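You operate a simulated robot arm through the tools that you are given. There is no shell and no other tool. Be economical: measure what you need, move in short steps, check, and stop when the job is done.

The job below is to be done with a simulated robot arm. You get a single attempt, and the scene is never put back.

TASK
Take the tin from the plywood table and put it on the card there.

The check looks at the end state, three seconds after you hand in, the way a careful person would. Anything else that was tipped, shoved, dropped, spilled or broken makes it a failure.

THE ROBOT
A 6-joint arm with a two-finger parallel gripper, fixed in place. Base frame: the origin is at the foot of the arm, x ahead of it, y to its left, z up; the work surface is at about z = 0.8. Readings come in m, degrees, newtons and seconds.
With the tool pointing down near the work surface it reaches from about 0.26 to 0.68 m from the base axis. Its first joint turns from -66.0 to 66.0 degrees. Payload 2.9 kg.
Tool frame: the origin (TCP) lies between the finger pads and is the grasp point; the fingertips stand 0.03 m ahead of it; z points along the fingers, y is the line along which they close. The gripper opens to 0.11 m. The fingers are 0.02 m wide and 0.01 m thick; the gripper's body (0.048 by 0.112 m) begins 0.055 m behind the TCP.
Orientation is that of the tool frame in the base frame, as a unit quaternion [x, y, z, w]. With the fingers straight down and closing along the base's y, the tool's x points along the base's -x, its y along +y and its z along -z.

THE INTERFACE
- The arm moves only by the tool nudge_tool. Its argument "steps" is one flat list of numbers, 7 for each row, row after row: the shift along the base's x, y, z in m, then the turn, a rotation vector about the base's x, y, z in degrees, then the opening, from 0 (shut) to 1 (fully open). In form: [tx, ty, tz, ax, ay, az, grip, tx, ty, tz, ax, ay, az, grip, ...]. A call has 1 to 10 rows; each row shifts and turns the commanded pose from where the row before left it. A row lasts 0.2 s, in which the tool goes at most 0.05 m and 8.6 degrees; a call with a longer step from one row to the next is refused whole, and so is a gripper value outside its range. Where a pose cannot be reached the arm comes as near as it can. A force on the tool above 40 N (or 10 N above the force at the start of the call, whichever is more), or a blocked arm, ends the call early, and 0.2 s more pass. The fingers move at their own pace (about 0.108 m/s each) and stop on an object; they squeeze with about 43 N. The grip force told is the motor's: it shows also when the fingers shut on nothing. Time passes only in rows, and 0.2 s behind the last, so rows that do not move let the fingers close. It gives the time, the measured TCP pose, the force on the tool (base axes), the opening and the grip force at its end, in the units of the frame above (readings bear some noise).
- Cameras (640 x 400 px; columns grow to the right, rows downward): "scene" is fixed at [0.0681, 0.4307, 1.3771]; the picture's right is [-0.83, -0.56, 0.00], its down [-0.36, 0.52, -0.77] and it looks along [0.44, -0.64, -0.63] (base axes); focal length 354 px, centre (320, 200). "wrist" rides on the gripper at [-0.036, 0, -0.057] in the tool frame; the picture's right is [0.00, -1.00, 0.00], its down [0.97, 0.00, -0.24] and it looks along [0.24, 0.00, 0.97] (tool axes); focal length 218 px, centre (320, 200). There is no depth. A picture from a camera that has moved, and an enlarged one, comes with that camera's place and axes in the base frame and with its lens.
- camera(camera): a new picture of that camera. The clock stands still meanwhile.
- close_up(camera, box): a new picture of the part [left, top, right, bottom] of that camera's present view, enlarged. The clock stands still meanwhile.
- hand_in(): hands the job in; it is judged then, once.

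Work in short steps. Places have to be worked out from the pictures, the camera data and where the tool is seen: move nearer, look again, correct. Check each grasp and each placing, and mend what went wrong. You have 90 turns and 46 pictures in all, those below and enlarged ones among them. Open the gripper and draw the arm clear of the work before you hand the job in, unless the task says otherwise; then end with one line.

The tools are called after "Call:" as a command line: name --argument value ..., lists and objects as JSON in quotes. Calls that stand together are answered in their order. nudge_tool: Moves the arm, as the interface text tells. Its arguments: {"type":"object","properties":{"steps":{"type":"array"}},"required":["steps"]} The other tools are called the same way: camera (camera) takes a picture; close_up (camera, box) takes an enlarged picture of a part of a camera's view; hand_in () hands the job in.

At the start:

```text
clock: 0.0
position: [0.4214, -0.1912, 1.0573]
tool_rot: [0.001, 1.0, 0.0, 0.0]
force: [-0.2, -0.5, -0.4]
width: 0.1101
gripper_force: 0.0
```

scene: 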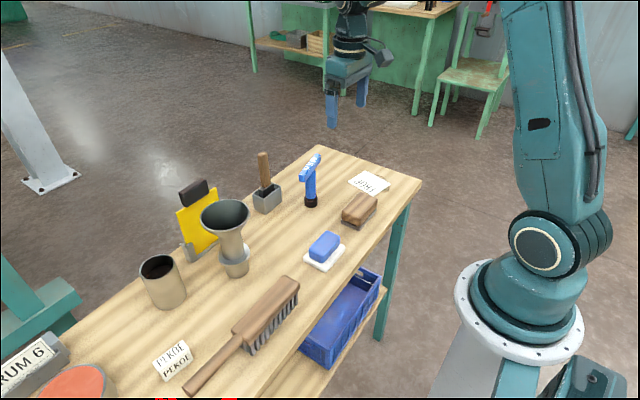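
wrist: 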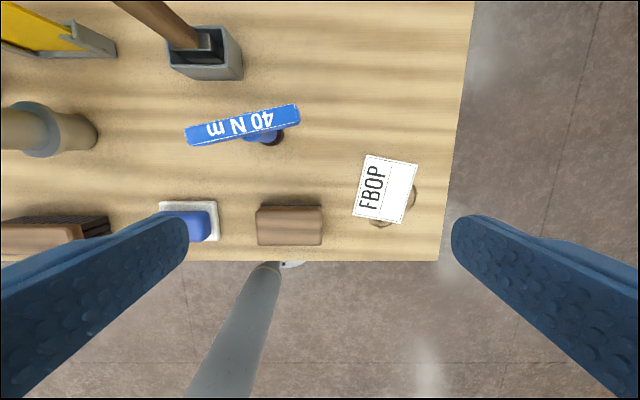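

I see two labelled cards (PEKOE, FBOP) and some possible tins; I'll enlarge the scene to identify them.

Call:
close_up --camera "scene" --box '[0, 240, 256, 400]'

Call:
close_up --camera "scene" --box '[160, 130, 416, 290]'

```text
2.50 times, centred on (128, 320) of scene
camera zoom: at [0.0681, 0.4307, 1.3771], right [-0.83, -0.56, 0.0], down [-0.36, 0.52, -0.77], along [0.44, -0.64, -0.63], focal length 886 px, centre (800, -100)
```

zoom: 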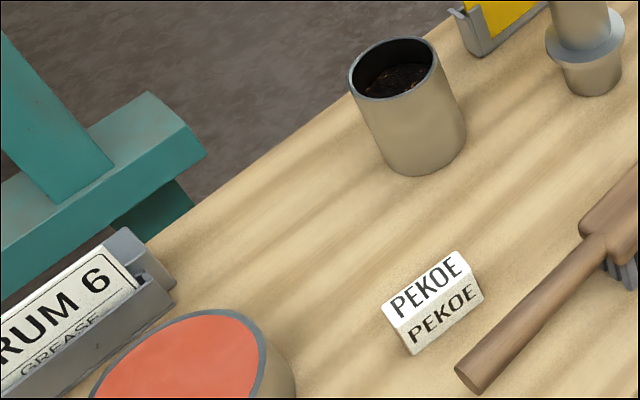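

```text
2.50 times, centred on (288, 210) of scene
camera zoom: at [0.0681, 0.4307, 1.3771], right [-0.83, -0.56, 0.0], down [-0.36, 0.52, -0.77], along [0.44, -0.64, -0.63], focal length 886 px, centre (400, 175)
```

zoom: 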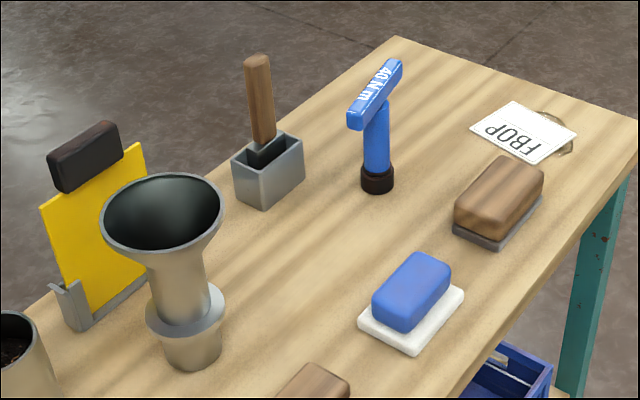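

The open tin with tea looks to be near (0.54, 0.26), the flat FBOP card near (0.40, -0.30), and there is another drum-like thing near y≈0.45. I'll raise the arm and move over that side to look from above.

Call:
nudge_tool --steps '[0, 0, 0.05, 0, 0, 0, 1, 0, 0, 0.05, 0, 0, 0, 1, 0, 0.05, 0, 0, 0, 0, 1, 0, 0.05, 0, 0, 0, 0, 1, 0, 0.05, 0, 0, 0, 0, 1, 0, 0.05, 0, 0, 0, 0, 1, 0, 0.05, 0, 0, 0, 0, 1, 0, 0.05, 0, 0, 0, 0, 1, 0, 0.05, 0, 0, 0, 0, 1, 0, 0.04, 0, 0, 0, 0, 1]'

Call:
camera --camera "wrist"

```text
clock: 2.2
position: [0.4202, 0.1997, 1.1538]
tool_rot: [0.001, 1.0, 0.0, 0.0]
force: [0.3, -0.5, 0.3]
width: 0.11
gripper_force: 0.1
```

```text
41 pictures are left
camera wrist: at [0.4574, 0.1987, 1.2116], right [0.0, -1.0, 0.0], down [-0.97, 0.0, 0.24], along [-0.24, 0.0, -0.97], focal length 218 px, centre (320, 200)
```

wrist: 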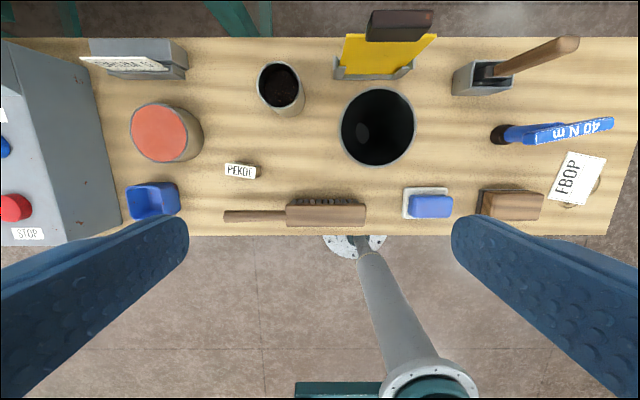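

The red-topped drum is too wide for the gripper, so the tea tin looks like the target and the flat FBOP card the only card to put it on. I'll look closely at both.

Call:
close_up --camera "wrist" --box '[120, 40, 360, 190]'

Call:
close_up --camera "wrist" --box '[480, 100, 640, 240]'

```text
2.67 times, centred on (240, 115) of wrist
camera zoom: at [0.4574, 0.1987, 1.2116], right [0.0, -1.0, 0.0], down [-0.97, 0.0, 0.24], along [-0.24, 0.0, -0.97], focal length 582 px, centre (533, 427)
```

zoom: 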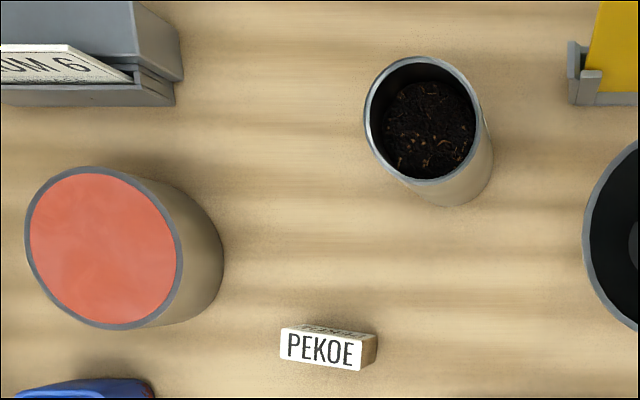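

```text
2.86 times, centred on (560, 170) of wrist
camera zoom: at [0.4574, 0.1987, 1.2116], right [0.0, -1.0, 0.0], down [-0.97, 0.0, 0.24], along [-0.24, 0.0, -0.97], focal length 624 px, centre (-366, 286)
```

zoom: 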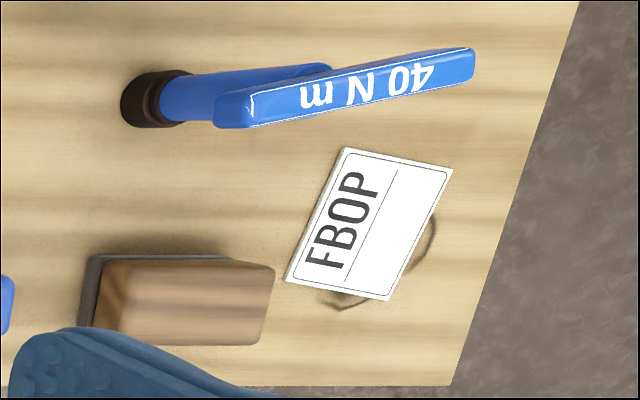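

The tin centre comes out at about (0.539, 0.253), roughly 0.062 m across and 0.09 m tall; the FBOP card centre is about (0.398, -0.287). I'll move above the tin, keeping clear of it, and check.

Call:
nudge_tool --steps '[0.04, 0.018, 0, 0, 0, 0, 1, 0.04, 0.018, 0, 0, 0, 0, 1, 0.039, 0.017, 0, 0, 0, 0, 1, 0, 0, -0.045, 0, 0, 0, 1, 0, 0, -0.045, 0, 0, 0, 1, 0, 0, -0.045, 0, 0, 0, 1, 0, 0, 0, 0, 0, 0, 1]'

Call:
camera --camera "wrist"

Call:
camera --camera "scene"

```text
clock: 3.8
position: [0.5413, 0.2528, 1.0225]
tool_rot: [-0.001, 1.0, 0.0, 0.0]
force: [-0.2, 0.1, -0.6]
width: 0.11
gripper_force: 0.1
```

```text
38 pictures are left
camera wrist: at [0.5778, 0.2514, 1.0795], right [0.0, -1.0, 0.0], down [-0.97, 0.0, 0.24], along [-0.24, 0.0, -0.97], focal length 218 px, centre (320, 200)
```

wrist: 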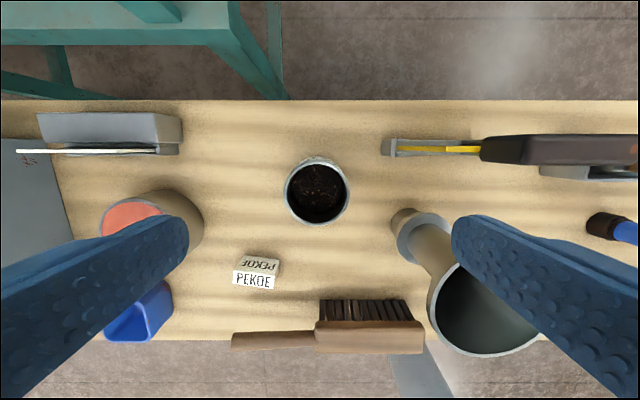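

```text
37 pictures are left
```

scene: 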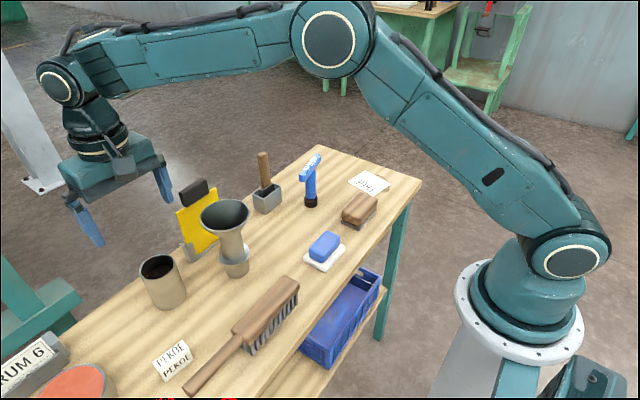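

Tin rim centre measures about (0.5385, 0.254), so I'm within 3 mm. The funnel and the yellow holder clear the fingers, so I narrow the opening slightly and descend to z≈0.86.

Call:
nudge_tool --steps '[-0.0025, 0.001, -0.04, 0, 0, 0, 0.85, 0, 0, -0.04, 0, 0, 0, 0.85, 0, 0, -0.03, 0, 0, 0, 0.85, 0, 0, -0.03, 0, 0, 0, 0.85, 0, 0, -0.021, 0, 0, 0, 0.85, 0, 0, 0, 0, 0, 0, 0.85]'

Call:
camera --camera "wrist"

Call:
close_up --camera "scene" --box '[60, 180, 300, 330]'

```text
clock: 5.2
position: [0.5363, 0.2543, 0.8601]
tool_rot: [0.0, 1.0, 0.001, 0.0]
force: [0.2, 0.1, -1.1]
width: 0.0932
gripper_force: 0.1
```

```text
36 pictures are left
camera wrist: at [0.5737, 0.2534, 0.9175], right [0.0, -1.0, 0.0], down [-0.97, 0.0, 0.24], along [-0.24, 0.0, -0.97], focal length 218 px, centre (320, 200)
```

wrist: 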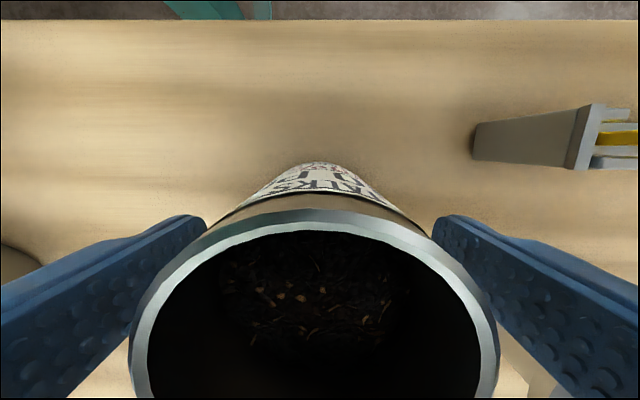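

```text
2.67 times, centred on (180, 255) of scene
camera zoom: at [0.0681, 0.4307, 1.3771], right [-0.83, -0.56, 0.0], down [-0.36, 0.52, -0.77], along [0.44, -0.64, -0.63], focal length 945 px, centre (693, 53)
```

zoom: 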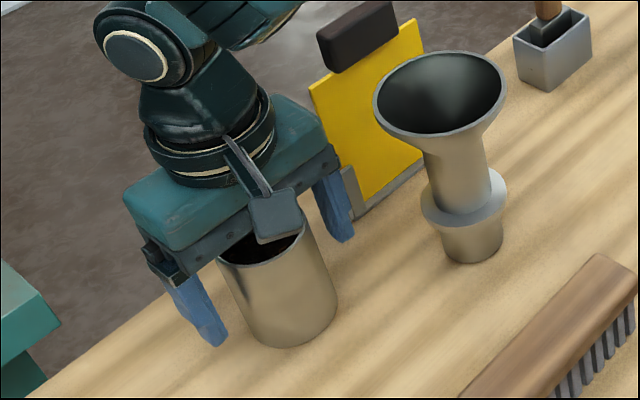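

The fingers straddle the tin evenly. The far side carries a label, which I'll read before gripping.

Call:
close_up --camera "wrist" --box '[230, 150, 420, 250]'

```text
3.37 times, centred on (325, 200) of wrist
camera zoom: at [0.5737, 0.2534, 0.9175], right [0.0, -1.0, 0.0], down [-0.97, 0.0, 0.24], along [-0.24, 0.0, -0.97], focal length 735 px, centre (303, 200)
```

zoom: 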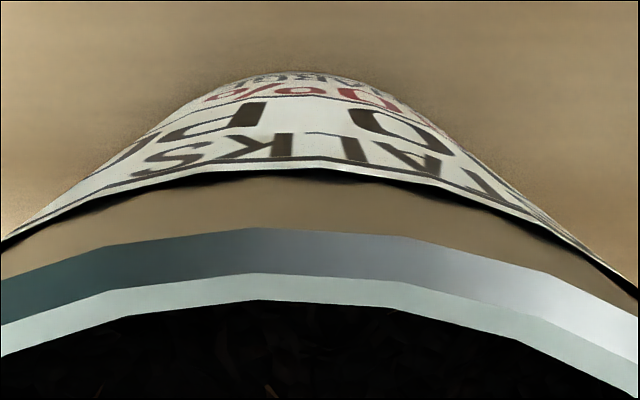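

The label has text ("...TALKS", a percent figure, ...) I can't fully read. It might affect the job, so I'll rise and move outward a little to read it.

Call:
nudge_tool --steps '[0, 0, 0.04, 0, 0, 0, 0.85, 0, 0, 0.045, 0, 0, 0, 0.85, 0.035, 0, 0, 0, 0, 0, 0.85, 0.035, 0, 0, 0, 0, 0, 0.85, 0, 0, 0, 0, 0, 0, 0.85]'

Call:
close_up --camera "wrist" --box '[220, 180, 420, 305]'

```text
clock: 6.4
position: [0.6088, 0.2525, 0.9471]
tool_rot: [0.0, 1.0, 0.001, 0.0]
force: [-0.2, -0.7, 0.0]
width: 0.0935
gripper_force: 0.1
```

```text
3.20 times, centred on (320, 242) of wrist
camera zoom: at [0.6452, 0.2523, 1.0036], right [0.0, -1.0, 0.0], down [-0.97, 0.0, 0.24], along [-0.24, 0.0, -0.97], focal length 698 px, centre (320, 64)
```

zoom: 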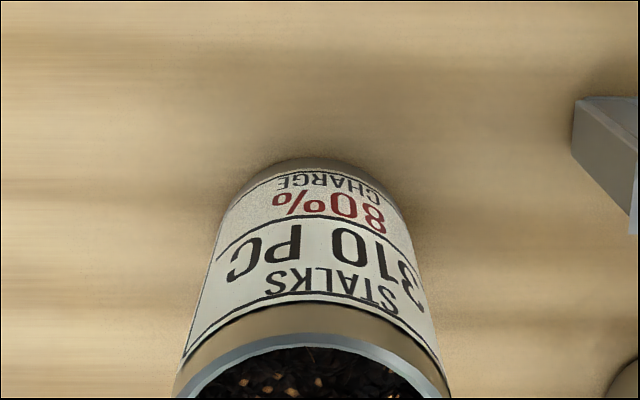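

The label just says "STALKS 310 PC, 80% CHARGE", so the only consequence is to keep the tin level. I'll go back down around it the same way and close.

Call:
nudge_tool --steps '[-0.035, 0, 0, 0, 0, 0, 0.85, -0.034, 0.0005, 0, 0, 0, 0, 0.85, 0, 0, 0, 0, 0, 0, 0.85, 0, 0, -0.045, 0, 0, 0, 0.85, 0, 0, -0.042, 0, 0, 0, 0.85, 0, 0, 0, 0, 0, 0, 0.85, 0, 0, 0, 0, 0, 0, 0.6, 0, 0, 0, 0, 0, 0, 0.5, 0, 0, 0, 0, 0, 0, 0.4, 0, 0, 0, 0, 0, 0, 0.3]'

Call:
camera --camera "wrist"

```text
clock: 8.6
position: [0.5406, 0.2527, 0.8588]
tool_rot: [0.0, 1.0, 0.0, 0.0]
force: [0.5, 0.4, -0.3]
width: 0.0584
gripper_force: 42.8
```

```text
32 pictures are left
camera wrist: at [0.5774, 0.2519, 0.9161], right [0.0, -1.0, 0.0], down [-0.97, 0.0, 0.24], along [-0.24, 0.0, -0.97], focal length 218 px, centre (320, 200)
```

wrist: 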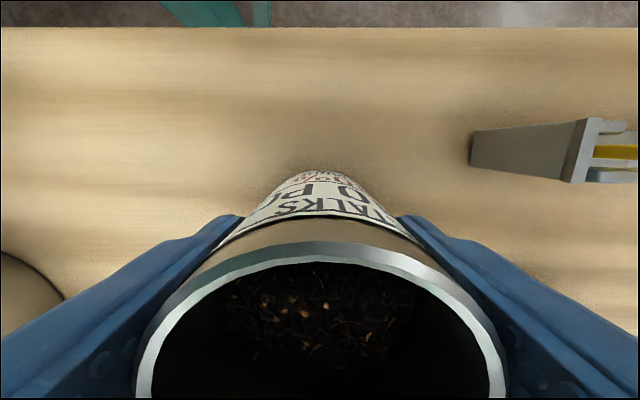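

The tin is gripped at 0.0584 m width with 43 N. I'll lift gently straight up and check for slipping.

Call:
nudge_tool --steps '[0, 0, 0.005, 0, 0, 0, 0.3, 0, 0, 0.01, 0, 0, 0, 0.3, 0, 0, 0.02, 0, 0, 0, 0.3, 0, 0, 0.03, 0, 0, 0, 0.3, 0, 0, 0.03, 0, 0, 0, 0.3, 0, 0, 0.03, 0, 0, 0, 0.3, 0, 0, 0.03, 0, 0, 0, 0.3, 0, 0, 0.03, 0, 0, 0, 0.3, 0, 0, 0.02, 0, 0, 0, 0.3, 0, 0, 0.01, 0, 0, 0, 0.3]'

Call:
camera --camera "scene"

Call:
camera --camera "wrist"

```text
clock: 10.8
position: [0.5393, 0.2538, 1.0739]
tool_rot: [0.0, 1.0, 0.001, 0.0]
force: [-0.2, -0.4, -0.5]
width: 0.0581
gripper_force: 43.0
```

```text
31 pictures are left
```

scene: 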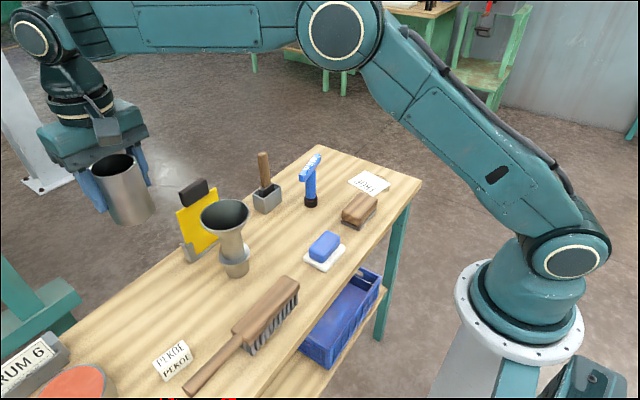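

```text
30 pictures are left
camera wrist: at [0.5763, 0.2532, 1.1305], right [0.0, -1.0, 0.0], down [-0.97, 0.0, 0.24], along [-0.24, 0.0, -0.97], focal length 218 px, centre (320, 200)
```

wrist: 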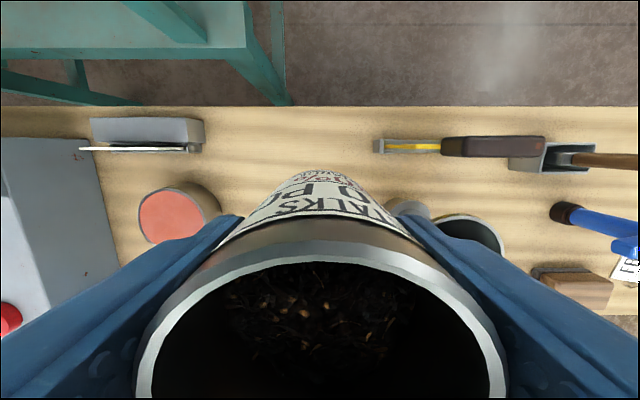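

The tin came up level with no slip. I'll raise it a bit more and carry it smoothly toward the card.

Call:
nudge_tool --steps '[0, 0, 0.02, 0, 0, 0, 0.3, 0, 0, 0.02, 0, 0, 0, 0.3, -0.002, -0.01, 0.01, 0, 0, 0, 0.3, -0.005, -0.02, 0, 0, 0, 0, 0.3, -0.008, -0.03, 0, 0, 0, 0, 0.3, -0.009, -0.035, 0, 0, 0, 0, 0.3, -0.009, -0.035, 0, 0, 0, 0, 0.3, -0.009, -0.035, 0, 0, 0, 0, 0.3, -0.009, -0.035, 0, 0, 0, 0, 0.3, -0.009, -0.035, 0, 0, 0, 0, 0.3]'

Call:
nudge_tool --steps '[-0.009, -0.035, 0, 0, 0, 0, 0.3, -0.009, -0.035, 0, 0, 0, 0, 0.3, -0.009, -0.035, 0, 0, 0, 0, 0.3, -0.009, -0.035, 0, 0, 0, 0, 0.3, -0.009, -0.035, 0, 0, 0, 0, 0.3, -0.009, -0.035, 0, 0, 0, 0, 0.3, -0.009, -0.03, 0, 0, 0, 0, 0.3, -0.008, -0.02, 0, 0, 0, 0, 0.3, -0.006, -0.01, 0, 0, 0, 0, 0.3, 0, 0, 0, 0, 0, 0, 0.3]'

Call:
camera --camera "scene"

Call:
camera --camera "wrist"

```text
clock: 13.0
position: [0.4798, 0.0166, 1.125]
tool_rot: [0.0, 1.0, 0.0, 0.0]
force: [0.0, -0.6, -0.7]
width: 0.0582
gripper_force: 43.1
```

```text
clock: 15.2
position: [0.4018, -0.2532, 1.1226]
tool_rot: [0.0, 1.0, 0.0, 0.0]
force: [-0.2, -0.7, -0.6]
width: 0.0581
gripper_force: 42.8
```

```text
29 pictures are left
```

scene: 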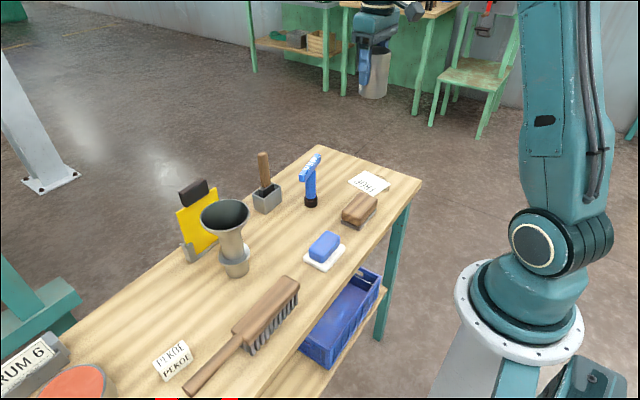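

```text
28 pictures are left
camera wrist: at [0.4381, -0.2535, 1.1807], right [0.0, -1.0, 0.0], down [-0.97, 0.0, 0.24], along [-0.24, 0.0, -0.97], focal length 218 px, centre (320, 200)
```

wrist: 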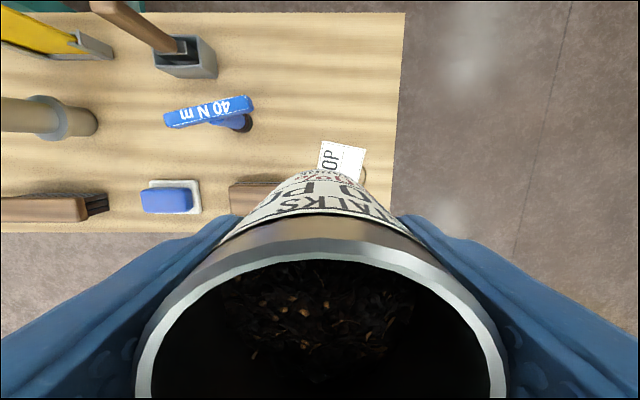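

The carry went cleanly. The card centre, averaged over views, is at about (0.399, -0.287); I'll centre over it and come down to leave the tin about 2 cm above it.

Call:
nudge_tool --steps '[-0.002, -0.017, 0, 0, 0, 0, 0.3, -0.001, -0.017, 0, 0, 0, 0, 0.3, 0, 0, -0.02, 0, 0, 0, 0.3, 0, 0, -0.035, 0, 0, 0, 0.3, 0, 0, -0.04, 0, 0, 0, 0.3, 0, 0, -0.04, 0, 0, 0, 0.3, 0, 0, -0.04, 0, 0, 0, 0.3, 0, 0, -0.035, 0, 0, 0, 0.3, 0, 0, -0.02, 0, 0, 0, 0.3, 0, 0, -0.01, 0, 0, 0, 0.3]'

Call:
close_up --camera "scene" --box '[280, 80, 440, 240]'

Call:
camera --camera "wrist"

```text
clock: 17.4
position: [0.4004, -0.2865, 0.8833]
tool_rot: [0.0, 1.0, 0.0, 0.0]
force: [-0.6, -0.4, -1.5]
width: 0.0582
gripper_force: 43.1
```

```text
2.50 times, centred on (360, 160) of scene
camera zoom: at [0.0681, 0.4307, 1.3771], right [-0.83, -0.56, 0.0], down [-0.36, 0.52, -0.77], along [0.44, -0.64, -0.63], focal length 886 px, centre (220, 300)
```

zoom: 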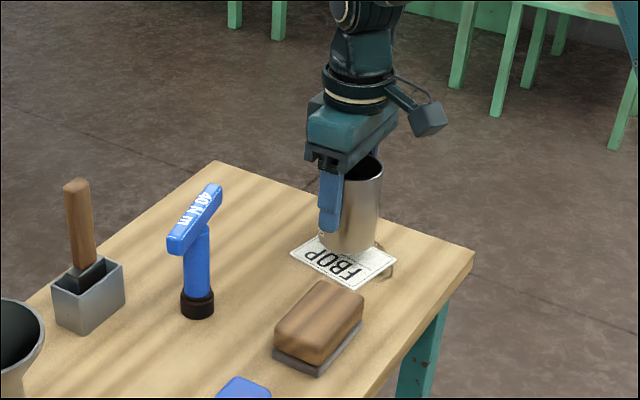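

```text
26 pictures are left
camera wrist: at [0.4366, -0.2879, 0.9406], right [0.0, -1.0, 0.0], down [-0.97, 0.0, 0.24], along [-0.24, 0.0, -0.97], focal length 218 px, centre (320, 200)
```

wrist: 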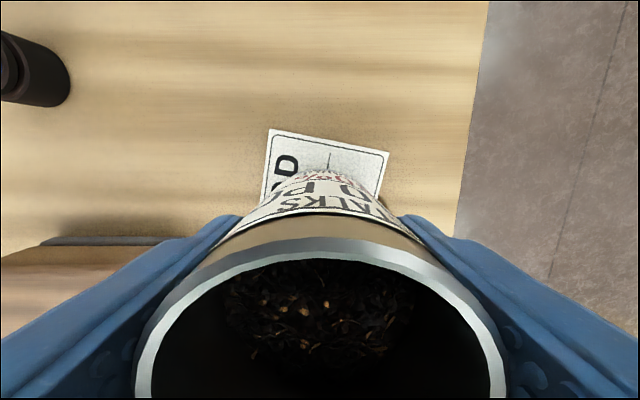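

The tin is over the middle of the card (both views agree to within about 5 mm, with margin all round). I'll lower it slowly toward contact.

Call:
nudge_tool --steps '[0, 0.001, -0.008, 0, 0, 0, 0.3, 0, 0, -0.006, 0, 0, 0, 0.3, 0, 0, -0.003, 0, 0, 0, 0.3, 0, 0, -0.002, 0, 0, 0, 0.3, 0, 0, 0, 0, 0, 0, 0.3]'

Call:
close_up --camera "scene" --box '[320, 120, 416, 216]'

```text
clock: 18.6
position: [0.3992, -0.286, 0.8651]
tool_rot: [0.0, 1.0, 0.0, 0.001]
force: [-0.3, 0.0, -0.1]
width: 0.058
gripper_force: 43.4
```

```text
4.17 times, centred on (368, 168) of scene
camera zoom: at [0.0681, 0.4307, 1.3771], right [-0.83, -0.56, 0.0], down [-0.36, 0.52, -0.77], along [0.44, -0.64, -0.63], focal length 1477 px, centre (120, 333)
```

zoom: 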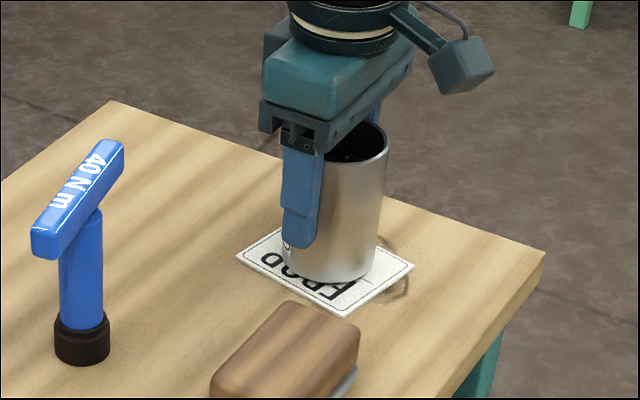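

Almost down and centred on the card. I'll lower in 1–1.5 mm steps until the force shows contact.

Call:
nudge_tool --steps '[0, 0, -0.0015, 0, 0, 0, 0.3, 0, 0, -0.001, 0, 0, 0, 0.3, 0, 0, -0.001, 0, 0, 0, 0.3, 0, 0, 0, 0, 0, 0, 0.3]'

```text
clock: 19.6
position: [0.3999, -0.2838, 0.8623]
tool_rot: [0.0, 1.0, 0.0, 0.0]
force: [-0.8, 0.7, 5.6]
width: 0.0583
gripper_force: 43.3
```

An upward force of 5.6 N at z≈0.862 shows the tin is on the card. I'll release it slowly to a modest opening.

Call:
nudge_tool --steps '[0, 0, 0, 0, 0, 0, 0.5, 0, 0, 0, 0, 0, 0, 0.56, 0, 0, 0, 0, 0, 0, 0.65, 0, 0, 0, 0, 0, 0, 0.75, 0, 0, 0, 0, 0, 0, 0.8, 0, 0, 0, 0, 0, 0, 0.8]'

Call:
camera --camera "wrist"

```text
clock: 21.0
position: [0.3993, -0.2851, 0.8608]
tool_rot: [0.0, 1.0, 0.0, 0.001]
force: [-0.8, 0.0, -0.6]
width: 0.0881
gripper_force: 0.1
```

```text
24 pictures are left
camera wrist: at [0.4364, -0.2858, 0.9184], right [0.0, -1.0, 0.0], down [-0.97, 0.0, 0.24], along [-0.24, 0.0, -0.97], focal length 218 px, centre (320, 200)
```

wrist: 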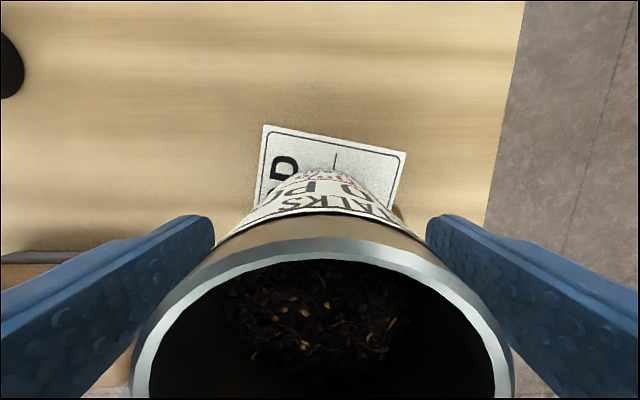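

The fingers are free on both sides and the tin stands upright. I'll rise straight up well clear and check.

Call:
nudge_tool --steps '[0, 0, 0.015, 0, 0, 0, 0.8, 0, 0, 0.03, 0, 0, 0, 0.8, 0, 0, 0.04, 0, 0, 0, 0.8, 0, 0, 0.05, 0, 0, 0, 0.8, 0, 0, 0.05, 0, 0, 0, 0.8, 0, 0, 0.05, 0, 0, 0, 0.8, 0, 0, 0.03, 0, 0, 0, 0.8, 0, 0, 0, 0, 0, 0, 1]'

Call:
camera --camera "wrist"

Call:
camera --camera "scene"

Call:
close_up --camera "scene" --box '[320, 120, 416, 216]'

```text
clock: 22.8
position: [0.401, -0.2838, 1.1279]
tool_rot: [-0.001, 1.0, 0.0, 0.0]
force: [-0.9, -0.6, -0.3]
width: 0.1104
gripper_force: 0.1
```

```text
23 pictures are left
camera wrist: at [0.4373, -0.2848, 1.1851], right [0.0, -1.0, 0.0], down [-0.97, 0.0, 0.24], along [-0.24, 0.0, -0.97], focal length 218 px, centre (320, 200)
```

wrist: 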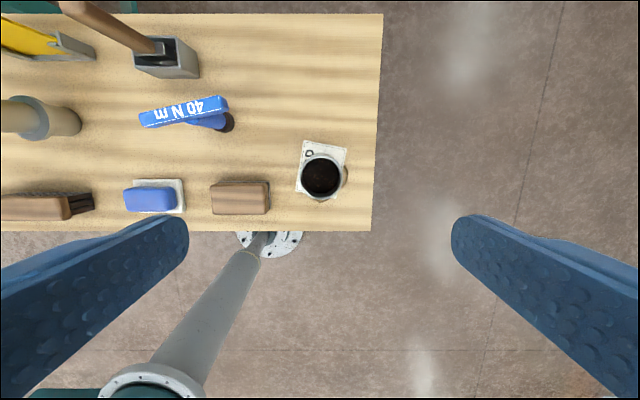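

```text
22 pictures are left
```

scene: 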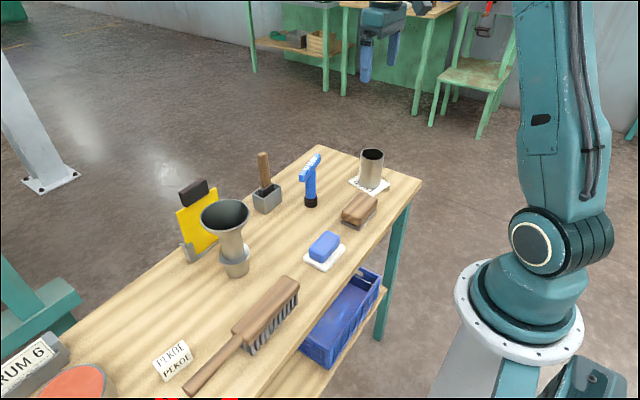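

```text
4.17 times, centred on (368, 168) of scene
camera zoom: at [0.0681, 0.4307, 1.3771], right [-0.83, -0.56, 0.0], down [-0.36, 0.52, -0.77], along [0.44, -0.64, -0.63], focal length 1477 px, centre (120, 333)
```

zoom: 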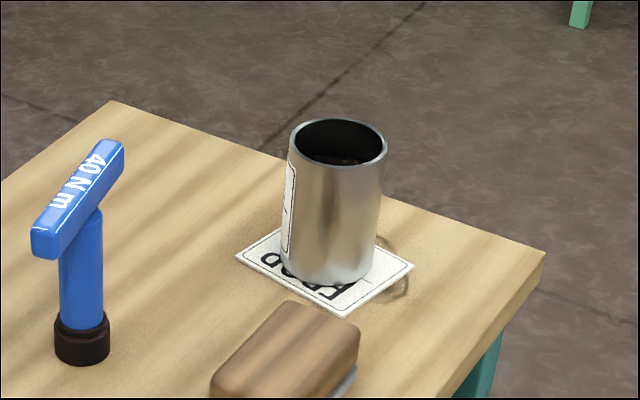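

The tin stands upright and fully on the card, nothing else has moved, and the gripper is open and clear, so I'm handing in.

Call:
hand_in

```text
The job is handed in.
```

The open tea tin now stands upright, fully on the flat FBOP card; nothing spilled and nothing else moved in the last pictures, and the job is handed in.
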